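You operate a simulated robot arm through the tools that you are given. There is no shell and no other tool.

The job below is to be done with a simulated robot arm. You get a single attempt, and the scene is never put back.

Task
Set the controls near the top of the steel stand. At the end: the front left valve nut is turned to tight; the back left valve nut is turned to tight; the back valve nut is turned to loose; the front valve nut is turned to loose; whatever was shut is shut again. Leave all else as you found it, and nothing knocked over.

It is judged by the outcome, as a careful person would: the job done as asked, and still so three seconds after it is handed in. It fails if anything else is knocked over, pushed out of place, dropped, spilled or broken.

Robot
A 7-joint arm with a two-finger parallel gripper, fixed in place. Base frame: the origin is on the floor under the middle of its stand, x ahead of it, y to its left, z up. Units: mm, rad, N and s.
It reaches about 1247 mm from its shoulder. Its first joint turns from -2.304 to 2.304 rad. Payload 3.91 kg.
Tool frame: the origin (TCP) lies between the finger pads and is the grasp point; the fingertips stand 30 mm ahead of it; z points along the fingers, y is the line along which they close. The gripper opens to 110 mm. The fingers are 20 mm wide and 10 mm thick; the gripper's body (48 by 112 mm) begins 55 mm behind the TCP.
Orientation is told as [roll, pitch, yaw] about the base's x, y, z axes, in that order, counted from this pose: with the fingers straight down and closing along the base's y, the tool's x points along the base's -x, its y along +y and its z along -z.

Tools
- The arm moves only by the tool arm_command. Its argument "series" is a list of rows, each a list of 7 numbers: the shift along the tool's x, y, z in mm, then the turn, a rotation vector about the tool's x, y, z in rad, then the closure, from 0 (fully open) to 1 (shut). In form: [[dx, dy, dz, wx, wy, wz, gripper], ...]. A call has 1 to 20 rows; each row is the pose to reach, as a shift and turn from the pose commanded when the call began, along the tool's axes at that moment. A row lasts 0.2 s, in which the tool goes at most 50 mm and 0.15 rad; a call with a longer step from one row to the next is refused whole, and so is a gripper value outside its range. A pose out of reach is approached as far as the arm can. The call stops where the force on the tool passes 40 N (or 10 N more than at its start, if that is more) or the arm is blocked; 0.2 s more then pass. Each finger travels about 108 mm/s and halts on what it meets, pressing with about 44 N; the grip force reading is that of the motor and also rises with nothing between the fingers. The clock runs only during rows and for 0.2 s after the last one: add rows that repeat a pose to give the fingers time. It gives the time, the measured TCP pose, the force on the tool (base axes), the opening and the grip force at its end, in the units of the frame above (readings bear some noise), with the torque about the TCP (base axes, N m) and any sound that the robot's microphone picked up, and new pictures: "show" is both (left out), scene, wrist or none.
- Cameras (640 x 400 px; columns grow to the right, rows downward): "scene" is fixed at [50.9, 498.4, 1538.5]; the picture's right is [-0.27, -0.96, 0.00], its down [-0.45, 0.13, -0.88] and it looks along [0.85, -0.24, -0.47] (base axes); focal length 324 px, centre (320, 200). "wrist" rides on the gripper at [72, 17, -103] in the tool frame; the picture's right is [-0.23, 0.97, 0.00], its down [-0.76, -0.18, -0.62] and it looks along [-0.61, -0.14, 0.78] (tool axes); focal length 222 px, centre (320, 200). There is no depth. A picture from a camera that has moved, and an enlarged one, comes with that camera's place and axes in the base frame and with its lens.
- inspect(camera, box): a new picture of the part [left, top, right, bottom] of that camera's present view, enlarged. The clock stands still meanwhile.
- finish_job(): hands the job in; it is judged then, once.

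Places have to be worked out from the pictures, the camera data and where the tool is seen. Open the gripper and draw the arm clear of the work before you hand the job in, unless the task says otherwise.

The tools are called after "Call:" by a JSON object that holds its "method" and its "body". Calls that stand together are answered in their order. arm_command: Moves the arm, as the interface text tells. Its arguments: {"type":"object","properties":{"series":{"type":"array"},"show":{"type":"string","enum":["both","scene","wrist","none"]}},"required":["series"]} The other tools are called the same way: inspect (camera, box) takes an enlarged picture of a part of a camera's view; finish_job () hands the job in.

At the start:

```text
time_s: 0.0
ee_pos: [678.9, 61.6, 1239.8]
ee_rot: [-0.001, 0.0, 0.002]
contact_force: [0.0, 0.0, 0.1]
torque: [0.02, 0.02, -0.03]
finger_gap: 109.9
grasp_force: 0.1
```

scene: 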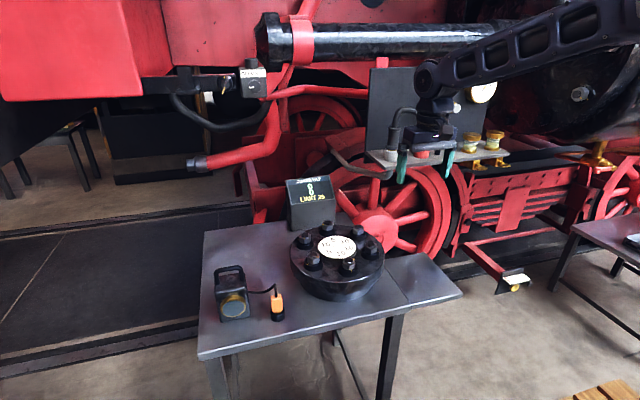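
wrist: 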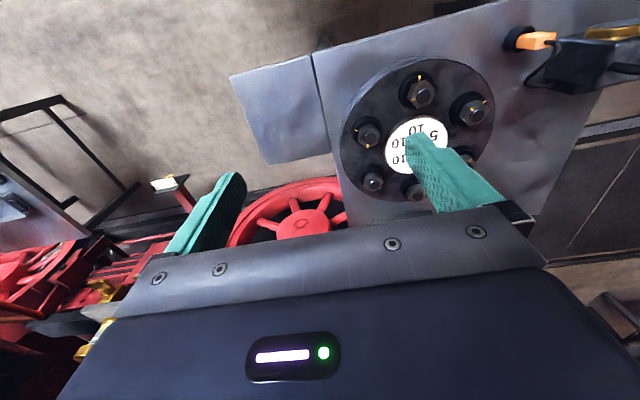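

I see a steel stand with a round black flange carrying several nuts, with a dial in the middle. I'll look more closely at both views first.

Call:
{"method": "inspect", "body": {"camera": "scene", "box": [270, 160, 410, 310]}}

Call:
{"method": "inspect", "body": {"camera": "wrist", "box": [320, 40, 520, 220]}}

Call:
{"method": "inspect", "body": {"camera": "scene", "box": [190, 160, 480, 400]}}

```text
2.67 times, centred on (340, 235) of scene
camera zoom: at [50.9, 498.4, 1538.5], right [-0.27, -0.96, 0.0], down [-0.45, 0.13, -0.88], along [0.85, -0.24, -0.47], focal length 865 px, centre (267, 107)
```

zoom: 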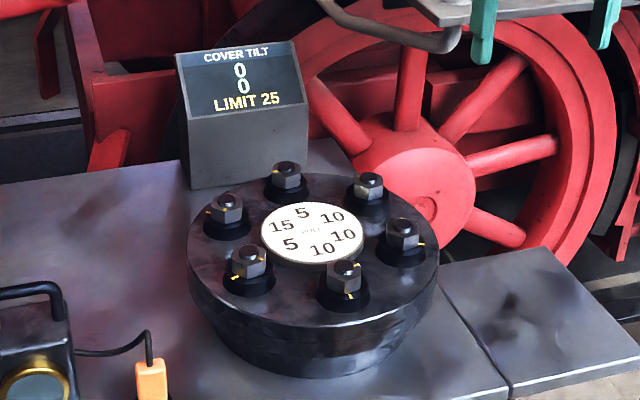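

```text
2.22 times, centred on (420, 130) of wrist
camera zoom: at [606.1, 79.1, 1343.7], right [0.23, 0.97, 0.0], down [0.76, -0.18, 0.62], along [0.61, -0.14, -0.78], focal length 494 px, centre (98, 356)
```

zoom: 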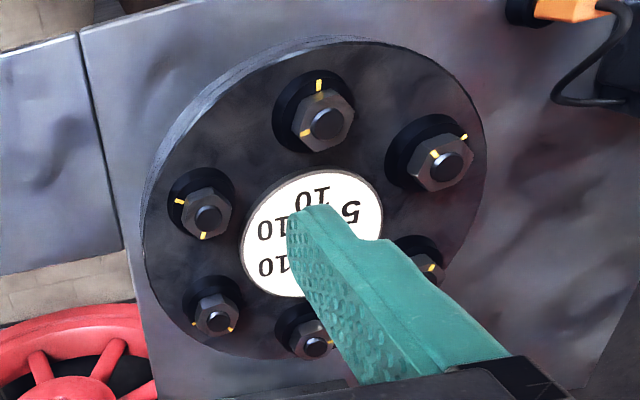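

```text
1.67 times, centred on (335, 280) of scene
camera zoom: at [50.9, 498.4, 1538.5], right [-0.27, -0.96, 0.0], down [-0.45, 0.13, -0.88], along [0.85, -0.24, -0.47], focal length 541 px, centre (295, 67)
```

zoom: 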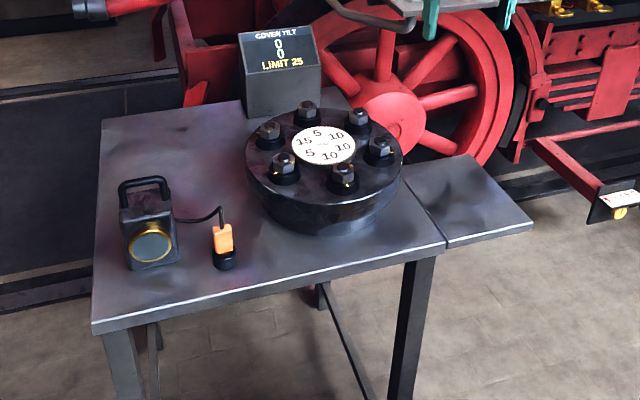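

The ring of six nuts is centred near (845, 222), with nut tops at about z=943 and a radius of about 107 mm. The dial prints a weight beside each nut, and a display reads "COVER TILT 0 0 LIMIT 25". I'll move the camera over the ring to read the yellow marks.

Call:
{"method": "arm_command", "body": {"series": [[-12, 36, 24, 0, 0, 0, 0], [-24, 72, 48, 0, 0, 0, 0], [-36, 108, 72, 0, 0, 0, 0], [-48, 144, 96, 0, 0, 0, 0], [-60, 180, 120, 0, 0, 0, 0], [-60, 180, 120, 0, 0, 0, 0]]}}

```text
time_s: 1.4
ee_pos: [738.5, 241.8, 1120.0]
ee_rot: [0.0, 0.001, 0.0]
contact_force: [-0.1, 0.2, 0.6]
torque: [-0.01, -0.03, 0.02]
finger_gap: 109.8
grasp_force: 0.0
camera wrist: at [666.5, 259.4, 1224.3], right [0.23, 0.97, 0.0], down [0.76, -0.18, 0.62], along [0.61, -0.14, -0.78], focal length 222 px, centre (320, 200)
```

scene: 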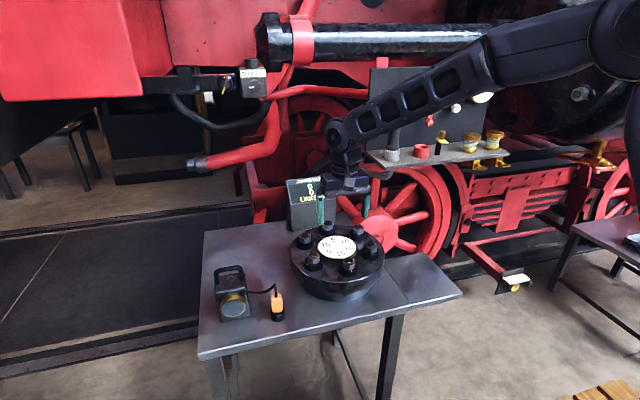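
wrist: 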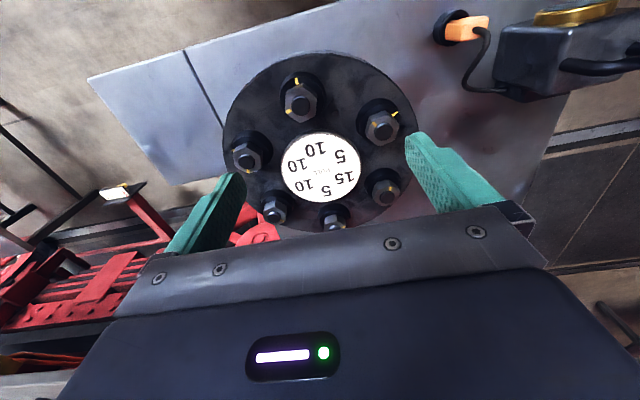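

The ring now sits between the fingers, so I'll enlarge the nuts and the other items on the stand.

Call:
{"method": "inspect", "body": {"camera": "wrist", "box": [215, 45, 345, 145]}}

Call:
{"method": "inspect", "body": {"camera": "wrist", "box": [310, 80, 430, 230]}}

Call:
{"method": "inspect", "body": {"camera": "wrist", "box": [215, 120, 365, 235]}}

Call:
{"method": "inspect", "body": {"camera": "scene", "box": [280, 220, 400, 305]}}

Call:
{"method": "inspect", "body": {"camera": "scene", "box": [195, 250, 300, 330]}}

```text
4.00 times, centred on (280, 95) of wrist
camera zoom: at [666.5, 259.4, 1224.3], right [0.23, 0.97, 0.0], down [0.76, -0.18, 0.62], along [0.61, -0.14, -0.78], focal length 888 px, centre (480, 620)
```

zoom: 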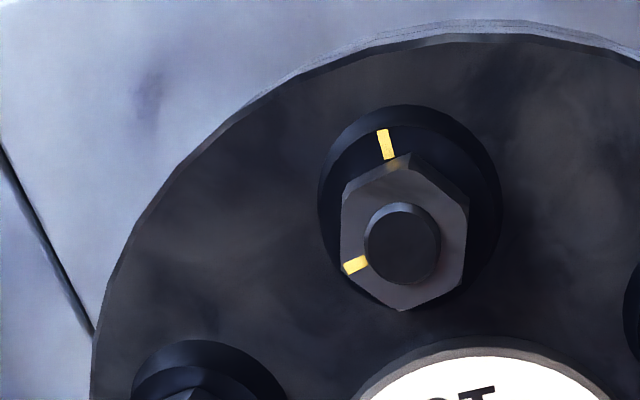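

```text
2.67 times, centred on (370, 155) of wrist
camera zoom: at [666.5, 259.4, 1224.3], right [0.23, 0.97, 0.0], down [0.76, -0.18, 0.62], along [0.61, -0.14, -0.78], focal length 592 px, centre (187, 320)
```

zoom: 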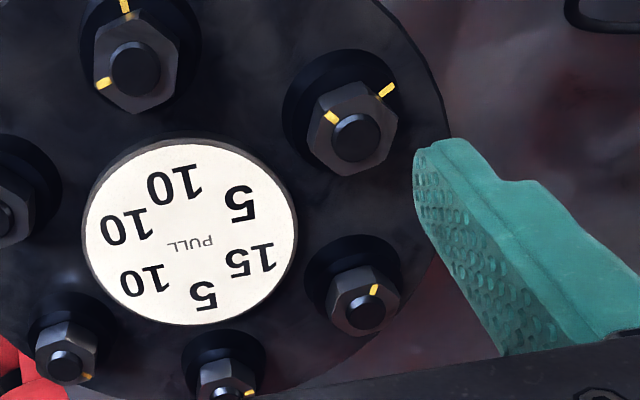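

```text
3.48 times, centred on (290, 178) of wrist
camera zoom: at [666.5, 259.4, 1224.3], right [0.23, 0.97, 0.0], down [0.76, -0.18, 0.62], along [0.61, -0.14, -0.78], focal length 773 px, centre (424, 278)
```

zoom: 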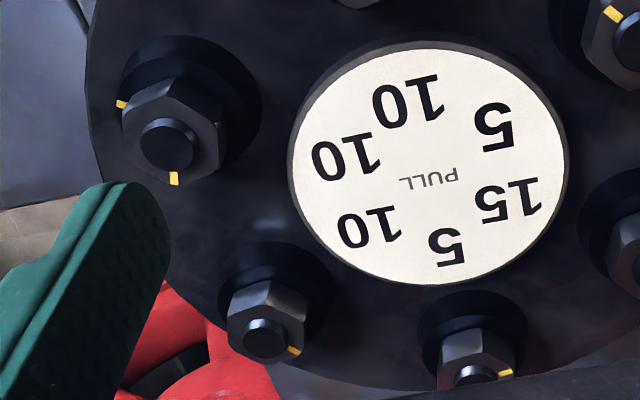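

```text
4.71 times, centred on (340, 262) of scene
camera zoom: at [50.9, 498.4, 1538.5], right [-0.27, -0.96, 0.0], down [-0.45, 0.13, -0.88], along [0.85, -0.24, -0.47], focal length 1527 px, centre (226, -94)
```

zoom: 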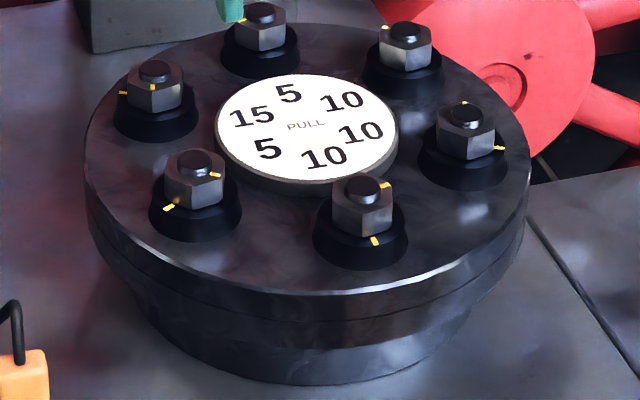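

```text
5.00 times, centred on (248, 290) of scene
camera zoom: at [50.9, 498.4, 1538.5], right [-0.27, -0.96, 0.0], down [-0.45, 0.13, -0.88], along [0.85, -0.24, -0.47], focal length 1622 px, centre (682, -250)
```

zoom: 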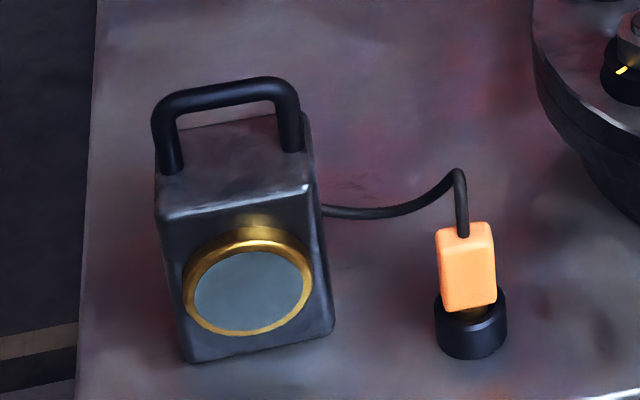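

All six nut marks sit about 100° counter-clockwise of their collar index, so every nut looks to be in the same state. The pulls sum to zero, which matches the 0/0 reading. I'll start with the front nut at about (735, 221), with its top face near z=947, because the display stays visible from there. First I'll hover above it, turned to match its flats.

Call:
{"method": "arm_command", "body": {"series": [[1, -7, 25, 0, 0, 0.1, 0.36], [2, -14, 50, 0, 0, 0.2, 0.36], [3.5, -20.3, 80, 0, 0, 0.31, 0.36], [3.5, -20.3, 100, 0, 0, 0.31, 0.36], [3.5, -20.3, 100, 0, 0, 0.31, 0.36]]}}

```text
time_s: 2.6
ee_pos: [736.2, 221.7, 1020.4]
ee_rot: [0.001, -0.001, -0.313]
contact_force: [0.1, -0.5, -0.4]
torque: [0.03, 0.03, -0.01]
finger_gap: 70.5
grasp_force: 0.1
camera wrist: at [671.1, 260.9, 1124.0], right [0.51, 0.86, 0.0], down [0.67, -0.4, 0.62], along [0.53, -0.32, -0.78], focal length 222 px, centre (320, 200)
```

scene: 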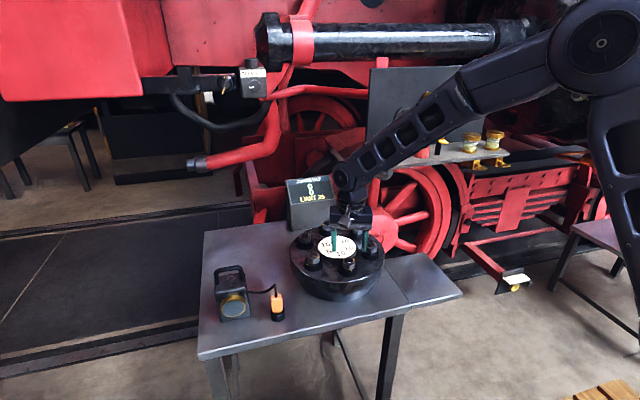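
wrist: 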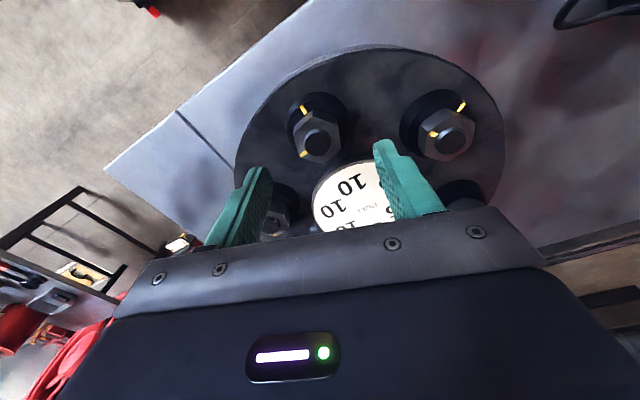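

The gripper is hovering over the front nut. I'll enlarge the view to check the centring and hex alignment.

Call:
{"method": "inspect", "body": {"camera": "wrist", "box": [260, 85, 380, 175]}}

Call:
{"method": "inspect", "body": {"camera": "scene", "box": [280, 170, 400, 300]}}

```text
4.44 times, centred on (320, 130) of wrist
camera zoom: at [671.1, 260.9, 1124.0], right [0.51, 0.86, 0.0], down [0.67, -0.4, 0.62], along [0.53, -0.32, -0.78], focal length 987 px, centre (320, 511)
```

zoom: 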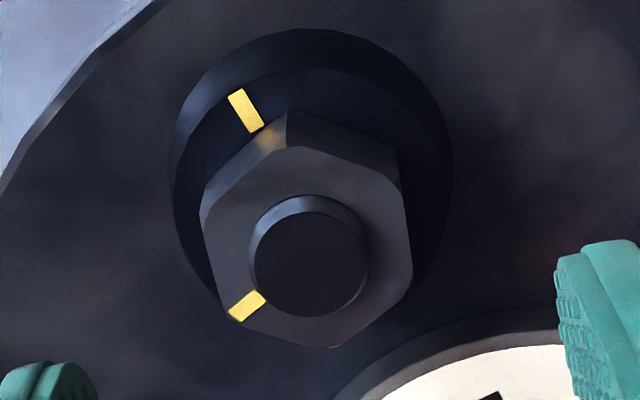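

```text
3.08 times, centred on (340, 235) of scene
camera zoom: at [50.9, 498.4, 1538.5], right [-0.27, -0.96, 0.0], down [-0.45, 0.13, -0.88], along [0.85, -0.24, -0.47], focal length 998 px, centre (258, 92)
```

zoom: 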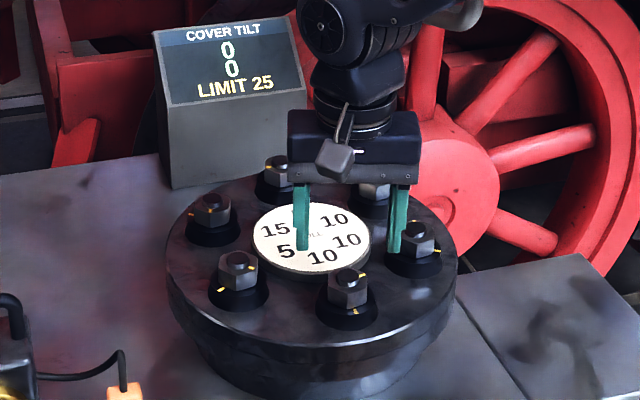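

The nut centre is offset by about (-3, -2) mm in the tool frame, and the flats need another 0.05 rad. I'll correct both, lower the TCP to z≈963, and check before closing.

Call:
{"method": "arm_command", "body": {"series": [[-3, -2, 15, 0, 0, 0.05, 0.36], [-3, -2, 30, 0, 0, 0.05, 0.36], [-3, -2, 45, 0, 0, 0.05, 0.36], [-3, -2, 57, 0, 0, 0.05, 0.36], [-3, -2, 57, 0, 0, 0.05, 0.36]]}}

```text
time_s: 3.8
ee_pos: [737.5, 217.1, 962.5]
ee_rot: [-0.001, 0.001, -0.359]
contact_force: [0.7, -0.5, 0.1]
torque: [-0.03, 0.02, -0.02]
finger_gap: 70.4
grasp_force: 0.0
camera wrist: at [675.6, 260.0, 1066.2], right [0.56, 0.83, 0.0], down [0.65, -0.43, 0.62], along [0.52, -0.35, -0.78], focal length 222 px, centre (320, 200)
```

scene: 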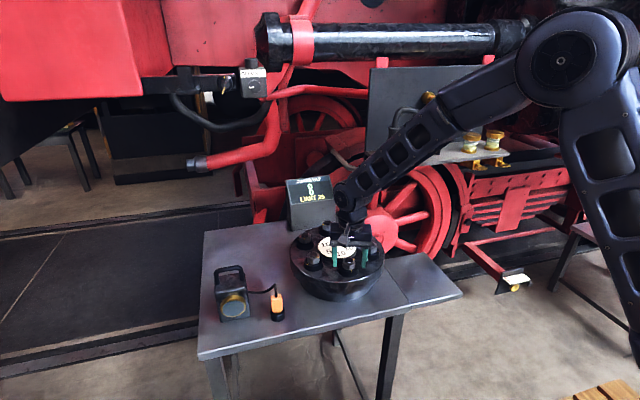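
wrist: 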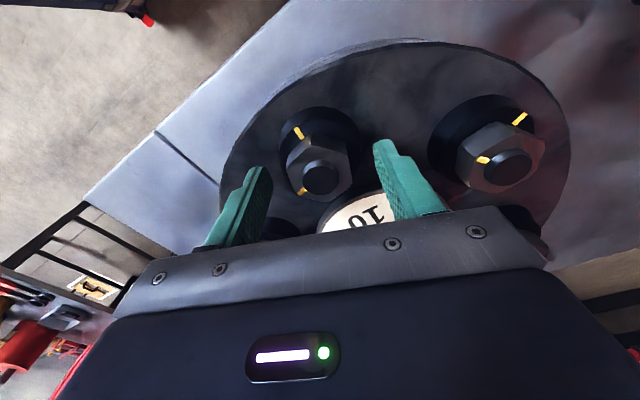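

Call:
{"method": "inspect", "body": {"camera": "wrist", "box": [220, 90, 430, 240]}}

Call:
{"method": "inspect", "body": {"camera": "scene", "box": [300, 210, 390, 300]}}

```text
2.67 times, centred on (325, 165) of wrist
camera zoom: at [675.6, 260.0, 1066.2], right [0.56, 0.83, 0.0], down [0.65, -0.43, 0.62], along [0.52, -0.35, -0.78], focal length 592 px, centre (307, 293)
```

zoom: 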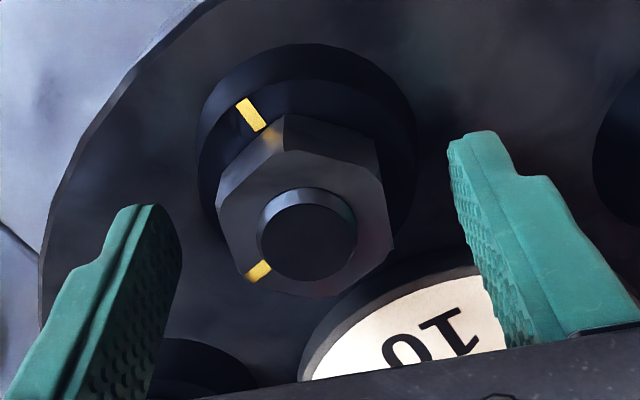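

```text
4.44 times, centred on (345, 255) of scene
camera zoom: at [50.9, 498.4, 1538.5], right [-0.27, -0.96, 0.0], down [-0.45, 0.13, -0.88], along [0.85, -0.24, -0.47], focal length 1442 px, centre (209, -44)
```

zoom: 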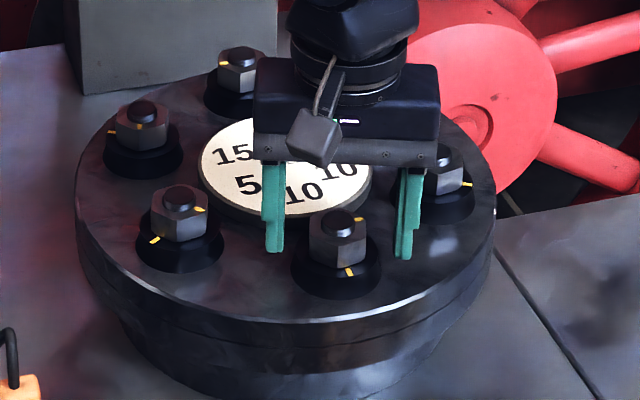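

The centring checks out in both views: the nut top centre appears at (305, 222) against a predicted (307, 226). I'll close the fingers on the nut.

Call:
{"method": "arm_command", "body": {"series": [[0, 0, 0, 0, 0, 0, 0.6], [0, 0, 0, 0, 0, 0, 1], [0, 0, 0, 0, 0, 0, 1]]}}

```text
time_s: 4.6
ee_pos: [739.2, 218.8, 962.1]
ee_rot: [0.001, -0.001, -0.359]
contact_force: [7.9, 12.1, -6.2]
torque: [0.6, -0.35, -0.11]
finger_gap: 54.5
grasp_force: 44.6
camera wrist: at [675.9, 260.8, 1066.2], right [0.56, 0.83, 0.0], down [0.65, -0.43, 0.62], along [0.52, -0.35, -0.78], focal length 222 px, centre (320, 200)
```

scene: 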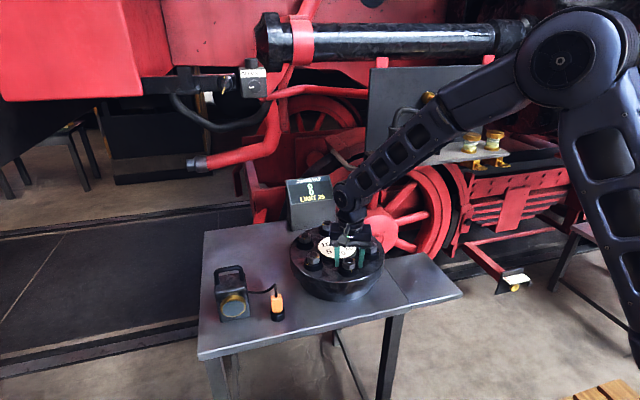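
wrist: 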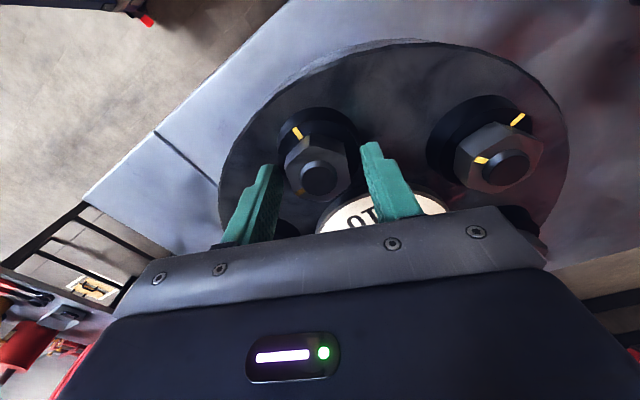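

The fingers stopped at 54.5 mm, which is wider than the nut at about 39 mm. The tips may be catching the collar, so I'll look closer.

Call:
{"method": "inspect", "body": {"camera": "wrist", "box": [220, 90, 430, 240]}}

Call:
{"method": "inspect", "body": {"camera": "scene", "box": [300, 210, 390, 300]}}

```text
2.67 times, centred on (325, 165) of wrist
camera zoom: at [675.9, 260.8, 1066.2], right [0.56, 0.83, 0.0], down [0.65, -0.43, 0.62], along [0.52, -0.35, -0.78], focal length 592 px, centre (307, 293)
```

zoom: 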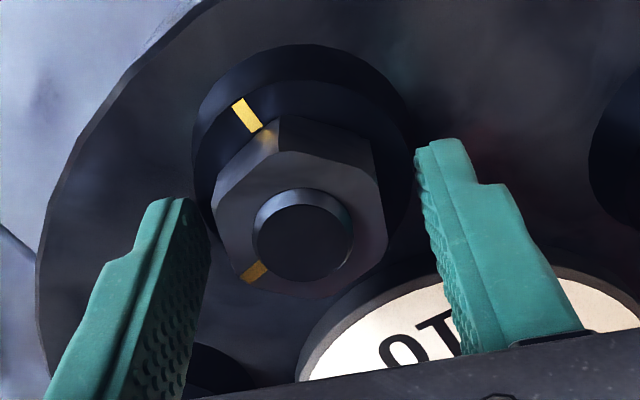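

```text
4.44 times, centred on (345, 255) of scene
camera zoom: at [50.9, 498.4, 1538.5], right [-0.27, -0.96, 0.0], down [-0.45, 0.13, -0.88], along [0.85, -0.24, -0.47], focal length 1442 px, centre (209, -44)
```

zoom: 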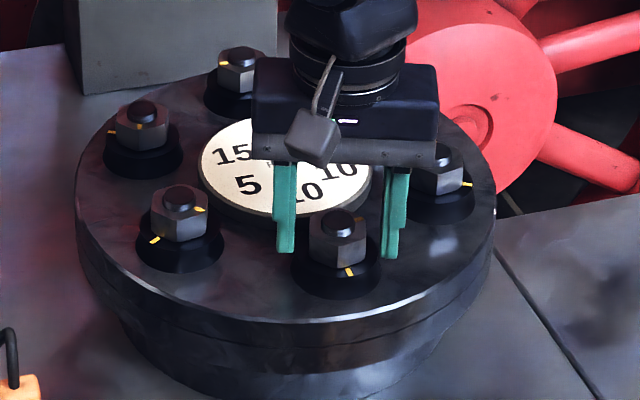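

The 54.5 mm gap matches the collar's top diameter, so the tips are just below the collar edge. I'll open, rise 6 mm, and close again.

Call:
{"method": "arm_command", "body": {"series": [[0, 0, 0, 0, 0, 0, 0.36], [0, 0, 0, 0, 0, 0, 0.36], [0, 0, -6, 0, 0, 0, 0.36], [0, 0, -6, 0, 0, 0, 0.36], [0, 0, -6, 0, 0, 0, 0.6], [0, 0, -6, 0, 0, 0, 0.9], [0, 0, -6, 0, 0, 0, 0.9]]}}

```text
time_s: 6.2
ee_pos: [739.8, 217.9, 968.7]
ee_rot: [0.002, 0.0, -0.358]
contact_force: [8.5, 11.4, 0.0]
torque: [0.28, -0.44, -0.02]
finger_gap: 35.3
grasp_force: 44.9
camera wrist: at [676.0, 260.7, 1072.7], right [0.56, 0.83, 0.0], down [0.65, -0.43, 0.62], along [0.52, -0.35, -0.78], focal length 222 px, centre (320, 200)
```

scene: 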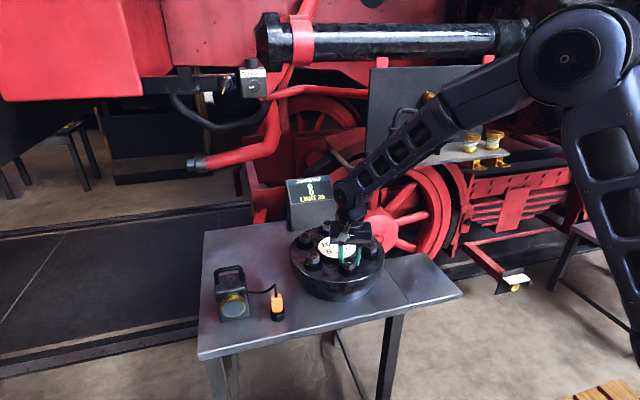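
wrist: 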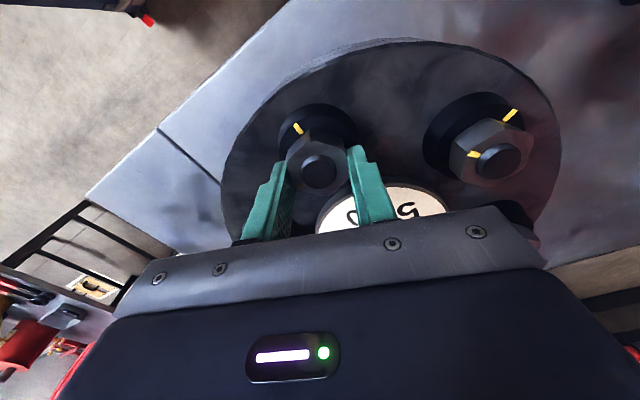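

The gap is now 35.3 mm and firm, so the nut is gripped. I'll try a small turn of 0.25 rad counter-clockwise (loosening) and watch the display.

Call:
{"method": "arm_command", "body": {"series": [[0, 1.5, 0, 0, 0, 0, 0.9], [0, 1.5, 0, 0, 0, -0.08, 0.9], [0, 1.5, 0, 0, 0, -0.16, 0.9], [0, 1.5, 0, 0, 0, -0.25, 0.9], [0, 1.5, 0, 0, 0, -0.25, 0.9]]}}

Call:
{"method": "inspect", "body": {"camera": "scene", "box": [270, 160, 400, 300]}}

Call:
{"method": "inspect", "body": {"camera": "wrist", "box": [220, 90, 430, 240]}}

```text
time_s: 7.4
ee_pos: [738.4, 220.8, 968.6]
ee_rot: [-0.001, 0.001, -0.11]
contact_force: [10.2, 2.0, 0.3]
torque: [0.09, -0.09, 0.0]
finger_gap: 35.5
grasp_force: 45.3
camera wrist: at [668.1, 245.1, 1072.8], right [0.33, 0.94, 0.0], down [0.74, -0.26, 0.62], along [0.59, -0.21, -0.78], focal length 222 px, centre (320, 200)
```

scene: 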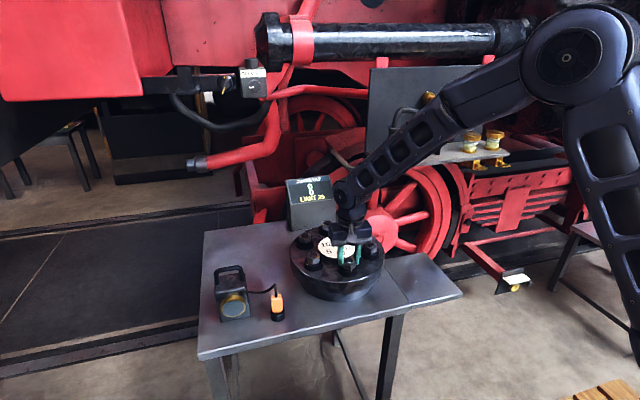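
wrist: 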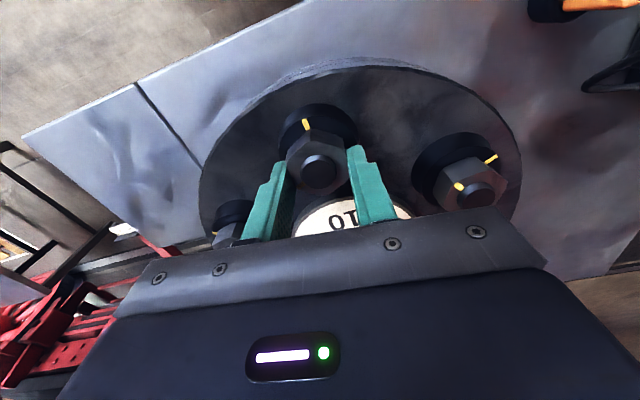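

```text
2.86 times, centred on (335, 230) of scene
camera zoom: at [50.9, 498.4, 1538.5], right [-0.27, -0.96, 0.0], down [-0.45, 0.13, -0.88], along [0.85, -0.24, -0.47], focal length 927 px, centre (277, 114)
```

zoom: 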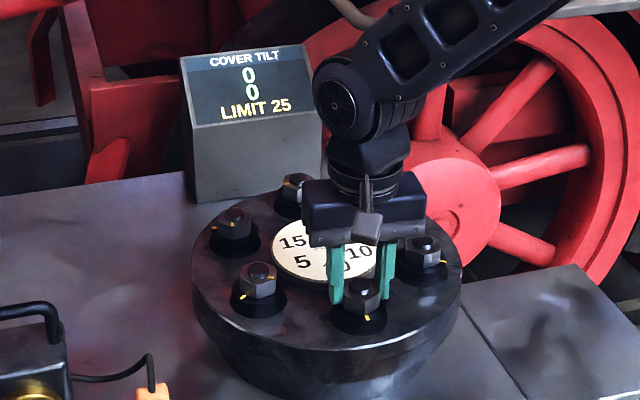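

```text
2.67 times, centred on (325, 165) of wrist
camera zoom: at [668.1, 245.1, 1072.8], right [0.33, 0.94, 0.0], down [0.74, -0.26, 0.62], along [0.59, -0.21, -0.78], focal length 592 px, centre (307, 293)
```

zoom: 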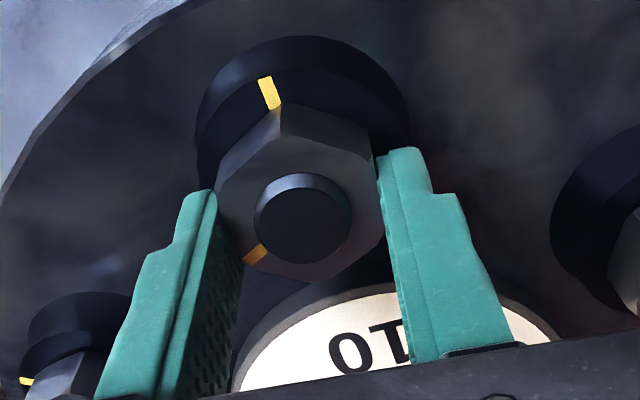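

The nut turned with the gripper with almost no torque, and the display still reads 0/0. I'll keep going counter-clockwise in steps, with a slight shift to ease the side force.

Call:
{"method": "arm_command", "body": {"series": [[-1.3, 0.3, 0, 0, 0, 0, 0.9], [-1.3, 0.3, 0, 0, 0, -0.1, 0.9], [-1.3, 0.3, 0, 0, 0, -0.2, 0.9], [-1.3, 0.3, 0, 0, 0, -0.3, 0.9], [-1.3, 0.3, 0, 0, 0, -0.4, 0.9], [-1.3, 0.3, 0, 0, 0, -0.4, 0.9]]}}

Call:
{"method": "inspect", "body": {"camera": "scene", "box": [270, 160, 400, 300]}}

```text
time_s: 8.8
ee_pos: [738.4, 221.7, 969.0]
ee_rot: [0.001, 0.0, 0.293]
contact_force: [-21.8, 11.5, 7.5]
torque: [0.18, 0.84, -0.05]
finger_gap: 35.5
grasp_force: 45.2
camera wrist: at [664.0, 217.4, 1072.9], right [-0.06, 1.0, 0.0], down [0.78, 0.05, 0.62], along [0.62, 0.04, -0.78], focal length 222 px, centre (320, 200)
```

scene: 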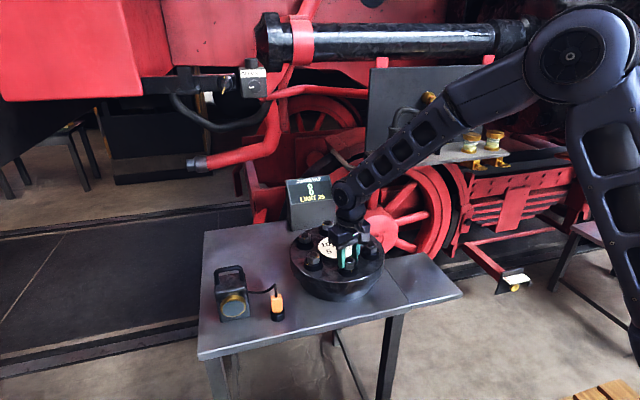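
wrist: 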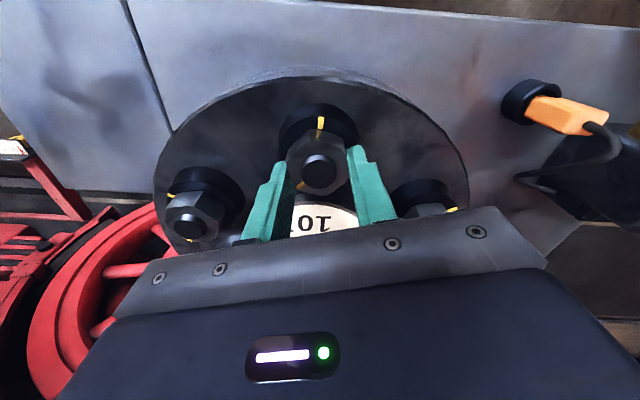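

```text
2.86 times, centred on (335, 230) of scene
camera zoom: at [50.9, 498.4, 1538.5], right [-0.27, -0.96, 0.0], down [-0.45, 0.13, -0.88], along [0.85, -0.24, -0.47], focal length 927 px, centre (277, 114)
```

zoom: 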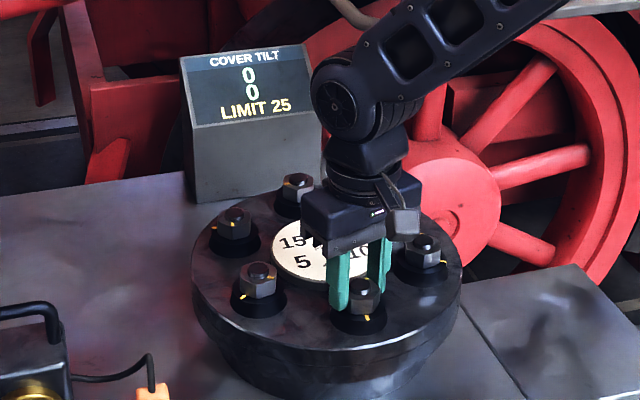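

The turn is at about 0.65 rad and the display is still 0/0. Side force has built up to about 25 N, so I'll shift slightly to relieve it before turning further.

Call:
{"method": "arm_command", "body": {"series": [[0.4, 0.5, 0, 0, 0, 0, 0.9], [0.8, 0.9, 0, 0, 0, 0, 0.9], [0.8, 0.9, 0, 0, 0, 0, 0.9]], "show": "none"}}

```text
time_s: 9.6
ee_pos: [740.2, 221.3, 968.4]
ee_rot: [0.001, -0.001, 0.289]
contact_force: [-11.2, 9.9, 1.0]
torque: [0.21, 0.32, -0.03]
finger_gap: 35.2
grasp_force: 44.8
```

Call:
{"method": "arm_command", "body": {"series": [[0.4, 0.7, 0, 0, 0, 0, 0.9], [0.4, 0.7, 0, 0, 0, -0.1, 0.9], [0.4, 0.7, 0, 0, 0, -0.2, 0.9], [0.4, 0.7, 0, 0, 0, -0.3, 0.9], [0.4, 0.7, 0, 0, 0, -0.4, 0.9], [0.4, 0.7, 0, 0, 0, -0.4, 0.9]]}}

Call:
{"method": "inspect", "body": {"camera": "scene", "box": [270, 160, 400, 300]}}

Call:
{"method": "inspect", "body": {"camera": "wrist", "box": [220, 90, 430, 240]}}

```text
time_s: 11.0
ee_pos: [738.9, 222.1, 969.6]
ee_rot: [-0.001, -0.001, 0.693]
contact_force: [2.3, 23.7, 1.5]
torque: [0.9, -0.53, -0.07]
finger_gap: 35.2
grasp_force: 45.2
camera wrist: at [670.7, 190.2, 1073.0], right [-0.45, 0.89, 0.0], down [0.7, 0.35, 0.62], along [0.56, 0.28, -0.78], focal length 222 px, centre (320, 200)
```

scene: 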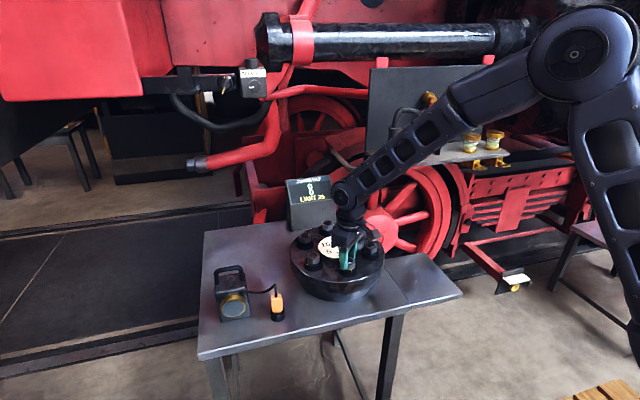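
wrist: 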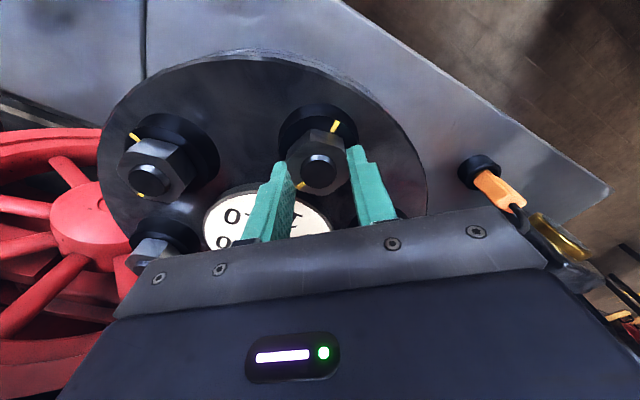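

```text
2.86 times, centred on (335, 230) of scene
camera zoom: at [50.9, 498.4, 1538.5], right [-0.27, -0.96, 0.0], down [-0.45, 0.13, -0.88], along [0.85, -0.24, -0.47], focal length 927 px, centre (277, 114)
```

zoom: 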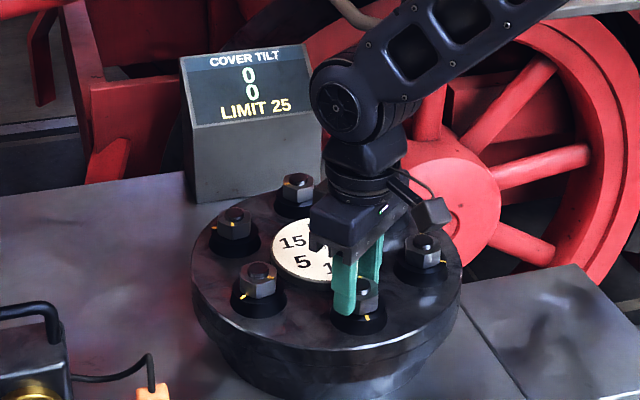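

```text
2.67 times, centred on (325, 165) of wrist
camera zoom: at [670.7, 190.2, 1073.0], right [-0.45, 0.89, 0.0], down [0.7, 0.35, 0.62], along [0.56, 0.28, -0.78], focal length 592 px, centre (307, 293)
```

zoom: 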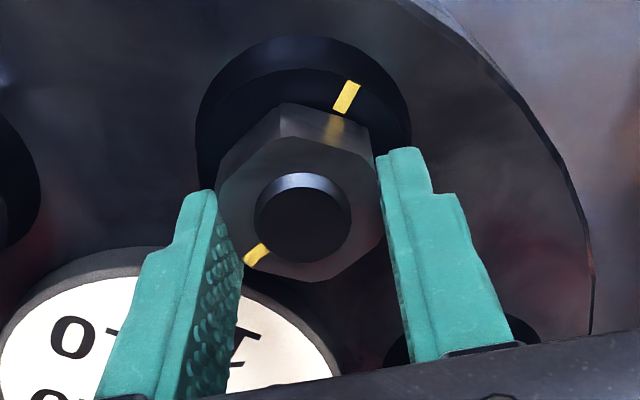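

The nut has turned about 60° freely and the display hasn't changed. I'll keep going while easing the +y force.

Call:
{"method": "arm_command", "body": {"series": [[-0.6, 0.7, 0, 0, 0, 0, 0.9], [-0.9, 1.1, 0, 0, 0, -0.1, 0.9], [-0.9, 1.1, 0, 0, 0, -0.2, 0.9], [-0.9, 1.1, 0, 0, 0, -0.3, 0.9], [-0.9, 1.1, 0, 0, 0, -0.4, 0.9], [-0.9, 1.1, 0, 0, 0, -0.4, 0.9]]}}

Call:
{"method": "inspect", "body": {"camera": "scene", "box": [270, 160, 400, 300]}}

Call:
{"method": "inspect", "body": {"camera": "wrist", "box": [220, 90, 430, 240]}}

```text
time_s: 12.4
ee_pos: [736.1, 223.0, 969.6]
ee_rot: [0.0, -0.001, 1.091]
contact_force: [-21.4, 23.5, 7.1]
torque: [0.47, 0.58, -0.13]
finger_gap: 35.6
grasp_force: 45.4
camera wrist: at [687.9, 168.0, 1073.1], right [-0.76, 0.65, 0.0], down [0.51, 0.59, 0.62], along [0.4, 0.47, -0.78], focal length 222 px, centre (320, 200)
```

scene: 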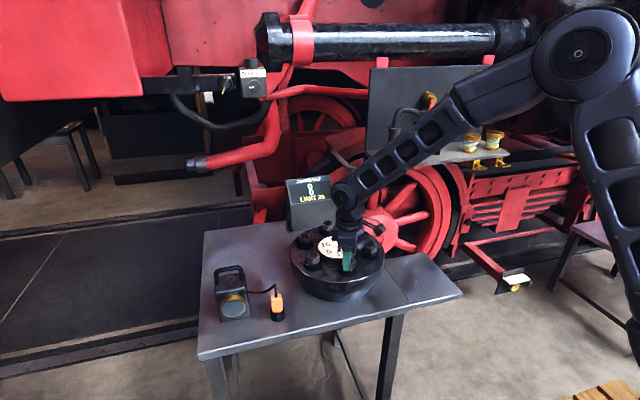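
wrist: 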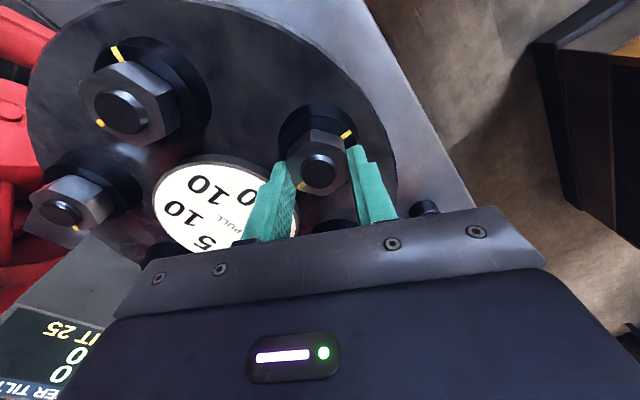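

```text
2.86 times, centred on (335, 230) of scene
camera zoom: at [50.9, 498.4, 1538.5], right [-0.27, -0.96, 0.0], down [-0.45, 0.13, -0.88], along [0.85, -0.24, -0.47], focal length 927 px, centre (277, 114)
```

zoom: 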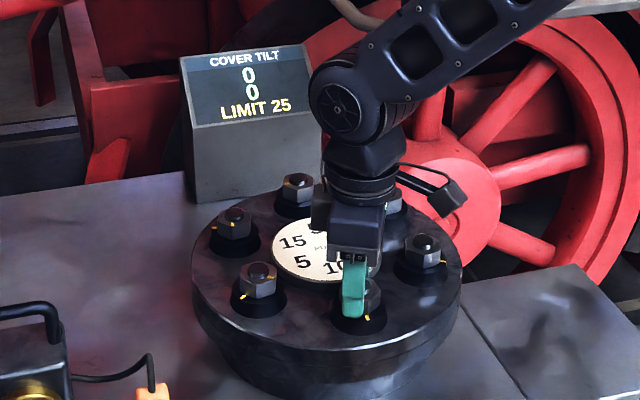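

```text
2.67 times, centred on (325, 165) of wrist
camera zoom: at [687.9, 168.0, 1073.1], right [-0.76, 0.65, 0.0], down [0.51, 0.59, 0.62], along [0.4, 0.47, -0.78], focal length 592 px, centre (307, 293)
```

zoom: 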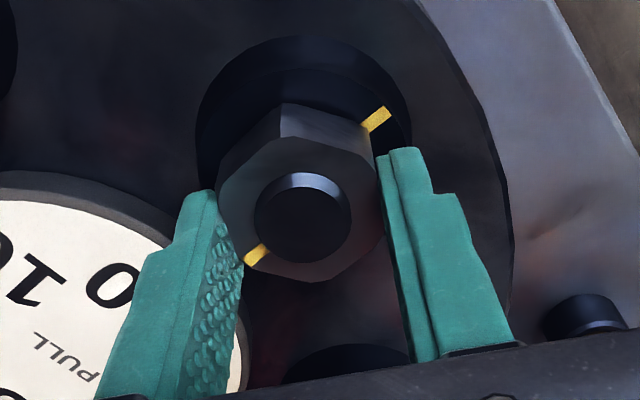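

The nut has now turned 83° from its start with no stop and no change on the display. The readings put its true axis near (734.5, 220), so I'll open, see if the display changes on release, re-centre, and continue.

Call:
{"method": "arm_command", "body": {"series": [[0, 0, 0, 0, 0, 0, 0.55], [0, 0, 0, 0, 0, 0, 0.55], [0, 0, 0, 0, 0, 0, 0.55]]}}

Call:
{"method": "inspect", "body": {"camera": "scene", "box": [270, 160, 400, 300]}}

Call:
{"method": "inspect", "body": {"camera": "wrist", "box": [220, 90, 430, 240]}}

```text
time_s: 13.2
ee_pos: [737.5, 223.2, 969.7]
ee_rot: [0.0, 0.0, 1.09]
contact_force: [-0.5, -0.4, -0.1]
torque: [0.02, -0.02, -0.01]
finger_gap: 49.8
grasp_force: 0.0
camera wrist: at [689.1, 166.8, 1072.9], right [-0.76, 0.65, 0.0], down [0.51, 0.59, 0.62], along [0.41, 0.47, -0.78], focal length 222 px, centre (320, 200)
```

scene: 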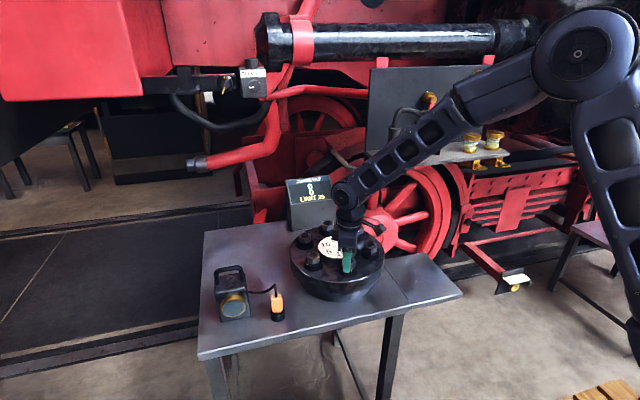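
wrist: 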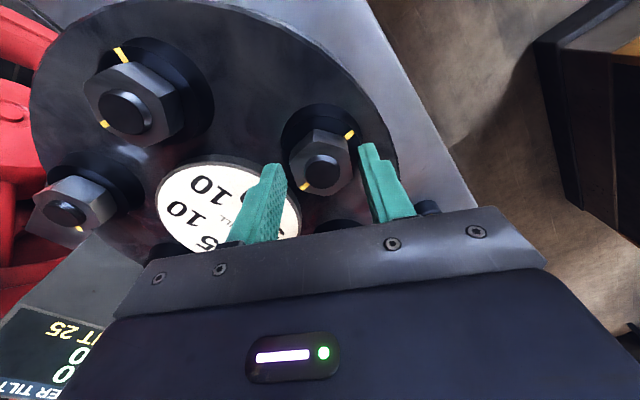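

```text
2.86 times, centred on (335, 230) of scene
camera zoom: at [50.9, 498.4, 1538.5], right [-0.27, -0.96, 0.0], down [-0.45, 0.13, -0.88], along [0.85, -0.24, -0.47], focal length 927 px, centre (277, 114)
```

zoom: 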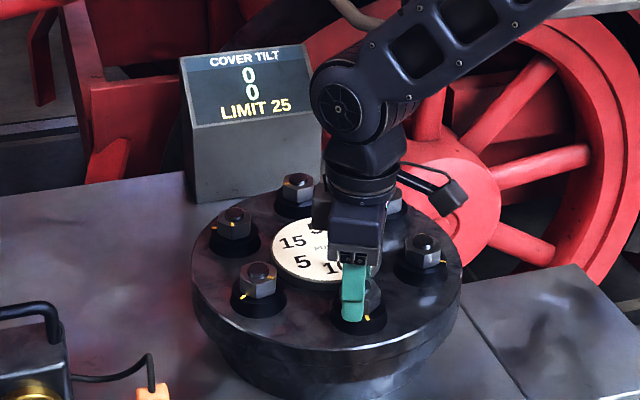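

```text
2.67 times, centred on (325, 165) of wrist
camera zoom: at [689.1, 166.8, 1072.9], right [-0.76, 0.65, 0.0], down [0.51, 0.59, 0.62], along [0.41, 0.47, -0.78], focal length 592 px, centre (307, 293)
```

zoom: 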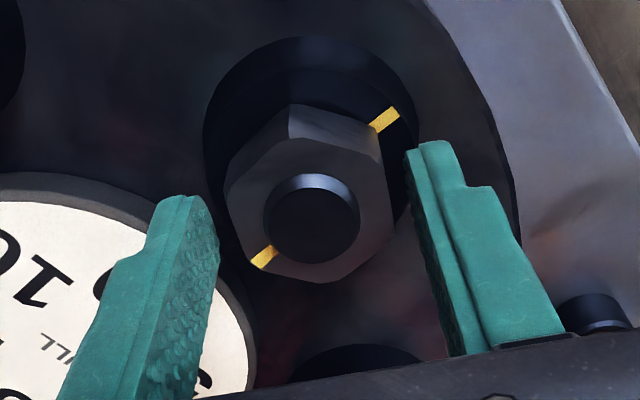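

Releasing changed nothing. I'll shift (+2, +1.6) in the tool frame to centre on the nut, grip again, and turn further counter-clockwise to look for a stop or a state change.

Call:
{"method": "arm_command", "body": {"series": [[2, 1.6, 0, 0, 0, 0, 0.55], [2, 1.6, 0, 0, 0, 0, 0.9], [2, 1.6, 0, 0, 0, 0, 0.9], [2, 1.6, 0, 0, 0, -0.1, 0.9], [2, 1.6, 0, 0, 0, -0.2, 0.9], [2, 1.6, 0, 0, 0, -0.3, 0.9], [2, 1.6, 0, 0, 0, -0.4, 0.9], [2, 1.6, 0, 0, 0, -0.4, 0.9]]}}

Call:
{"method": "inspect", "body": {"camera": "scene", "box": [270, 160, 400, 300]}}

Call:
{"method": "inspect", "body": {"camera": "wrist", "box": [220, 90, 430, 240]}}

```text
time_s: 15.0
ee_pos: [734.5, 222.4, 969.4]
ee_rot: [0.002, 0.001, 1.492]
contact_force: [-16.3, -1.5, -5.3]
torque: [0.27, 0.37, -0.01]
finger_gap: 35.5
grasp_force: 44.6
camera wrist: at [711.9, 152.0, 1073.2], right [-0.95, 0.3, 0.0], down [0.24, 0.75, 0.62], along [0.19, 0.59, -0.78], focal length 222 px, centre (320, 200)
```

scene: 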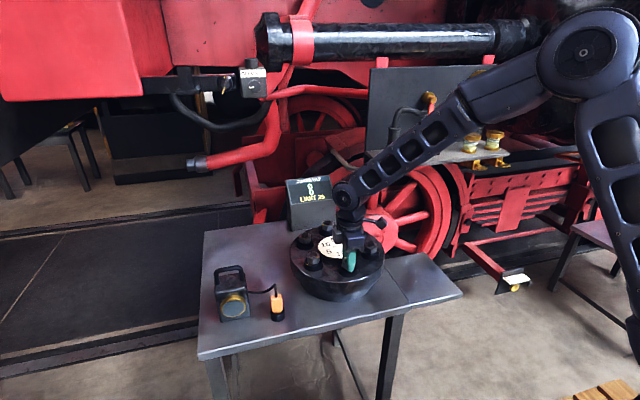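
wrist: 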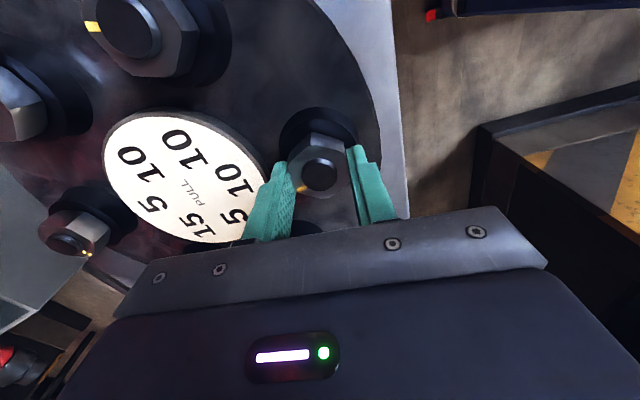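

```text
2.86 times, centred on (335, 230) of scene
camera zoom: at [50.9, 498.4, 1538.5], right [-0.27, -0.96, 0.0], down [-0.45, 0.13, -0.88], along [0.85, -0.24, -0.47], focal length 927 px, centre (277, 114)
```

zoom: 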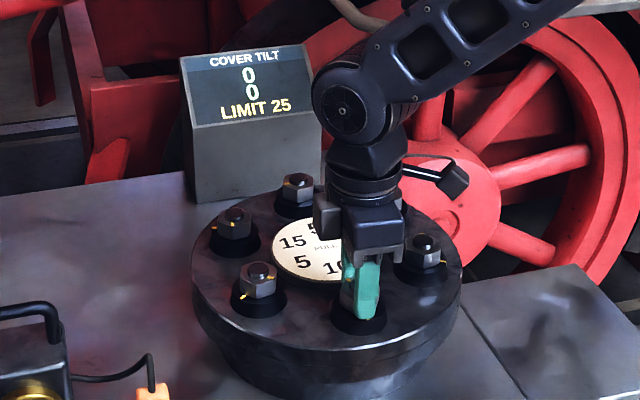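

```text
2.67 times, centred on (325, 165) of wrist
camera zoom: at [711.9, 152.0, 1073.2], right [-0.95, 0.3, 0.0], down [0.24, 0.75, 0.62], along [0.19, 0.59, -0.78], focal length 592 px, centre (307, 293)
```

zoom: 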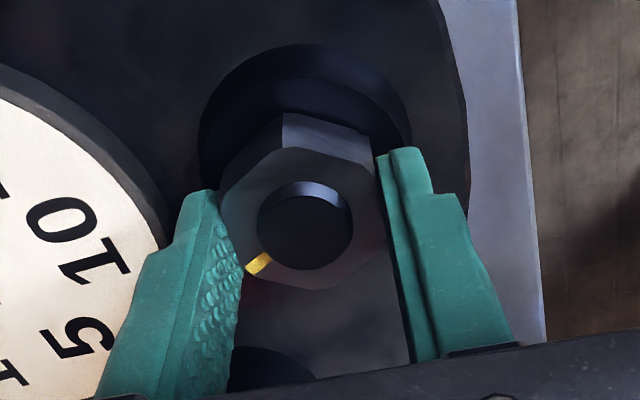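

After 106° counter-clockwise the front nut is still free, with the display at 0/0. Next I'll test the tightening side on the front-left nut, which has a small pull of 5. From the scene view the ring centre is about (836.7, 221.4) with R≈103.5, so front-left is near (786, 311.5). I'll release, rise and go there.

Call:
{"method": "arm_command", "body": {"series": [[0, 0, 0, 0, 0, 0, 0.36], [0, 0, 0, 0, 0, 0, 0.36], [0, 0, -35, 0, 0, 0, 0.36], [0, 0, -65, 0, 0, 0, 0.36], [-15, -7, -65, 0, 0, 0.13, 0.36], [-31, -14, -65, 0, 0, 0.26, 0.36], [-47, -22, -65, 0, 0, 0.39, 0.36], [-63, -30, -65, 0, 0, 0.52, 0.36], [-78, -37, -65, 0, 0, 0.65, 0.36], [-93, -43.6, -65, 0, 0, 0.78, 0.36], [-93, -43.6, -65, 0, 0, 0.793, 0.36], [-93, -43.6, -65, 0, 0, 0.793, 0.36]]}}

Call:
{"method": "inspect", "body": {"camera": "wrist", "box": [260, 85, 380, 175]}}

Call:
{"method": "inspect", "body": {"camera": "scene", "box": [270, 160, 400, 300]}}

```text
time_s: 17.6
ee_pos: [786.5, 311.3, 1032.0]
ee_rot: [-0.001, 0.001, 0.696]
contact_force: [-1.1, 0.1, 0.7]
torque: [0.0, 0.01, 0.0]
finger_gap: 70.3
grasp_force: 0.1
camera wrist: at [719.8, 278.1, 1137.2], right [-0.45, 0.89, 0.0], down [0.7, 0.35, 0.62], along [0.56, 0.28, -0.78], focal length 222 px, centre (320, 200)
```

scene: 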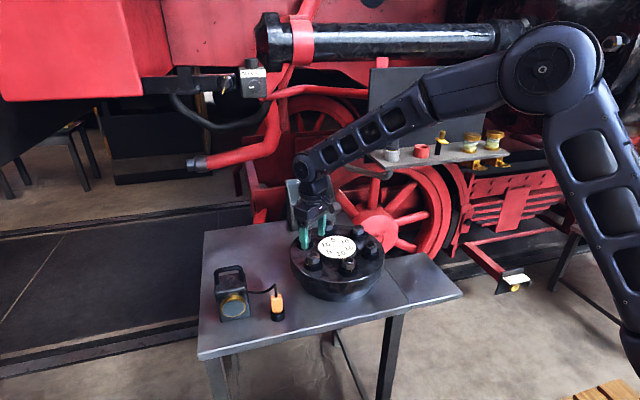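
wrist: 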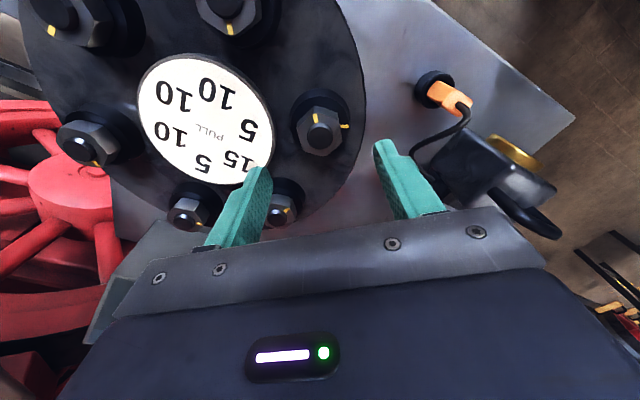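

```text
4.44 times, centred on (320, 130) of wrist
camera zoom: at [719.8, 278.1, 1137.2], right [-0.45, 0.89, 0.0], down [0.7, 0.35, 0.62], along [0.56, 0.28, -0.78], focal length 987 px, centre (320, 511)
```

zoom: 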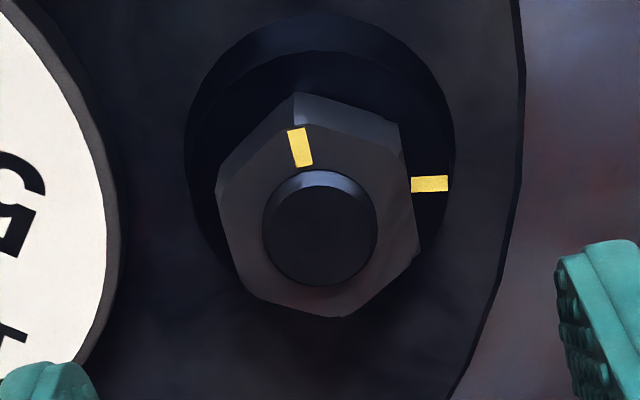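

```text
2.86 times, centred on (335, 230) of scene
camera zoom: at [50.9, 498.4, 1538.5], right [-0.27, -0.96, 0.0], down [-0.45, 0.13, -0.88], along [0.85, -0.24, -0.47], focal length 927 px, centre (277, 114)
```

zoom: 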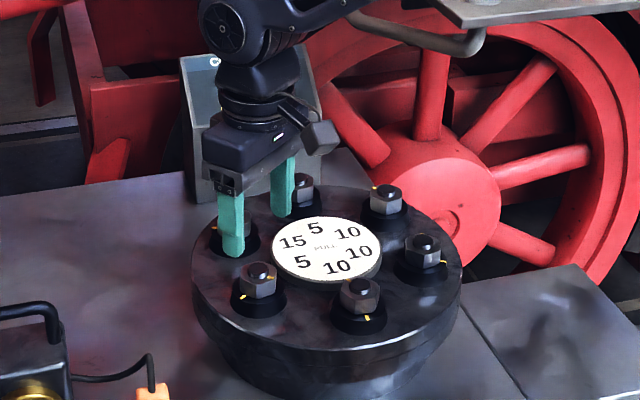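

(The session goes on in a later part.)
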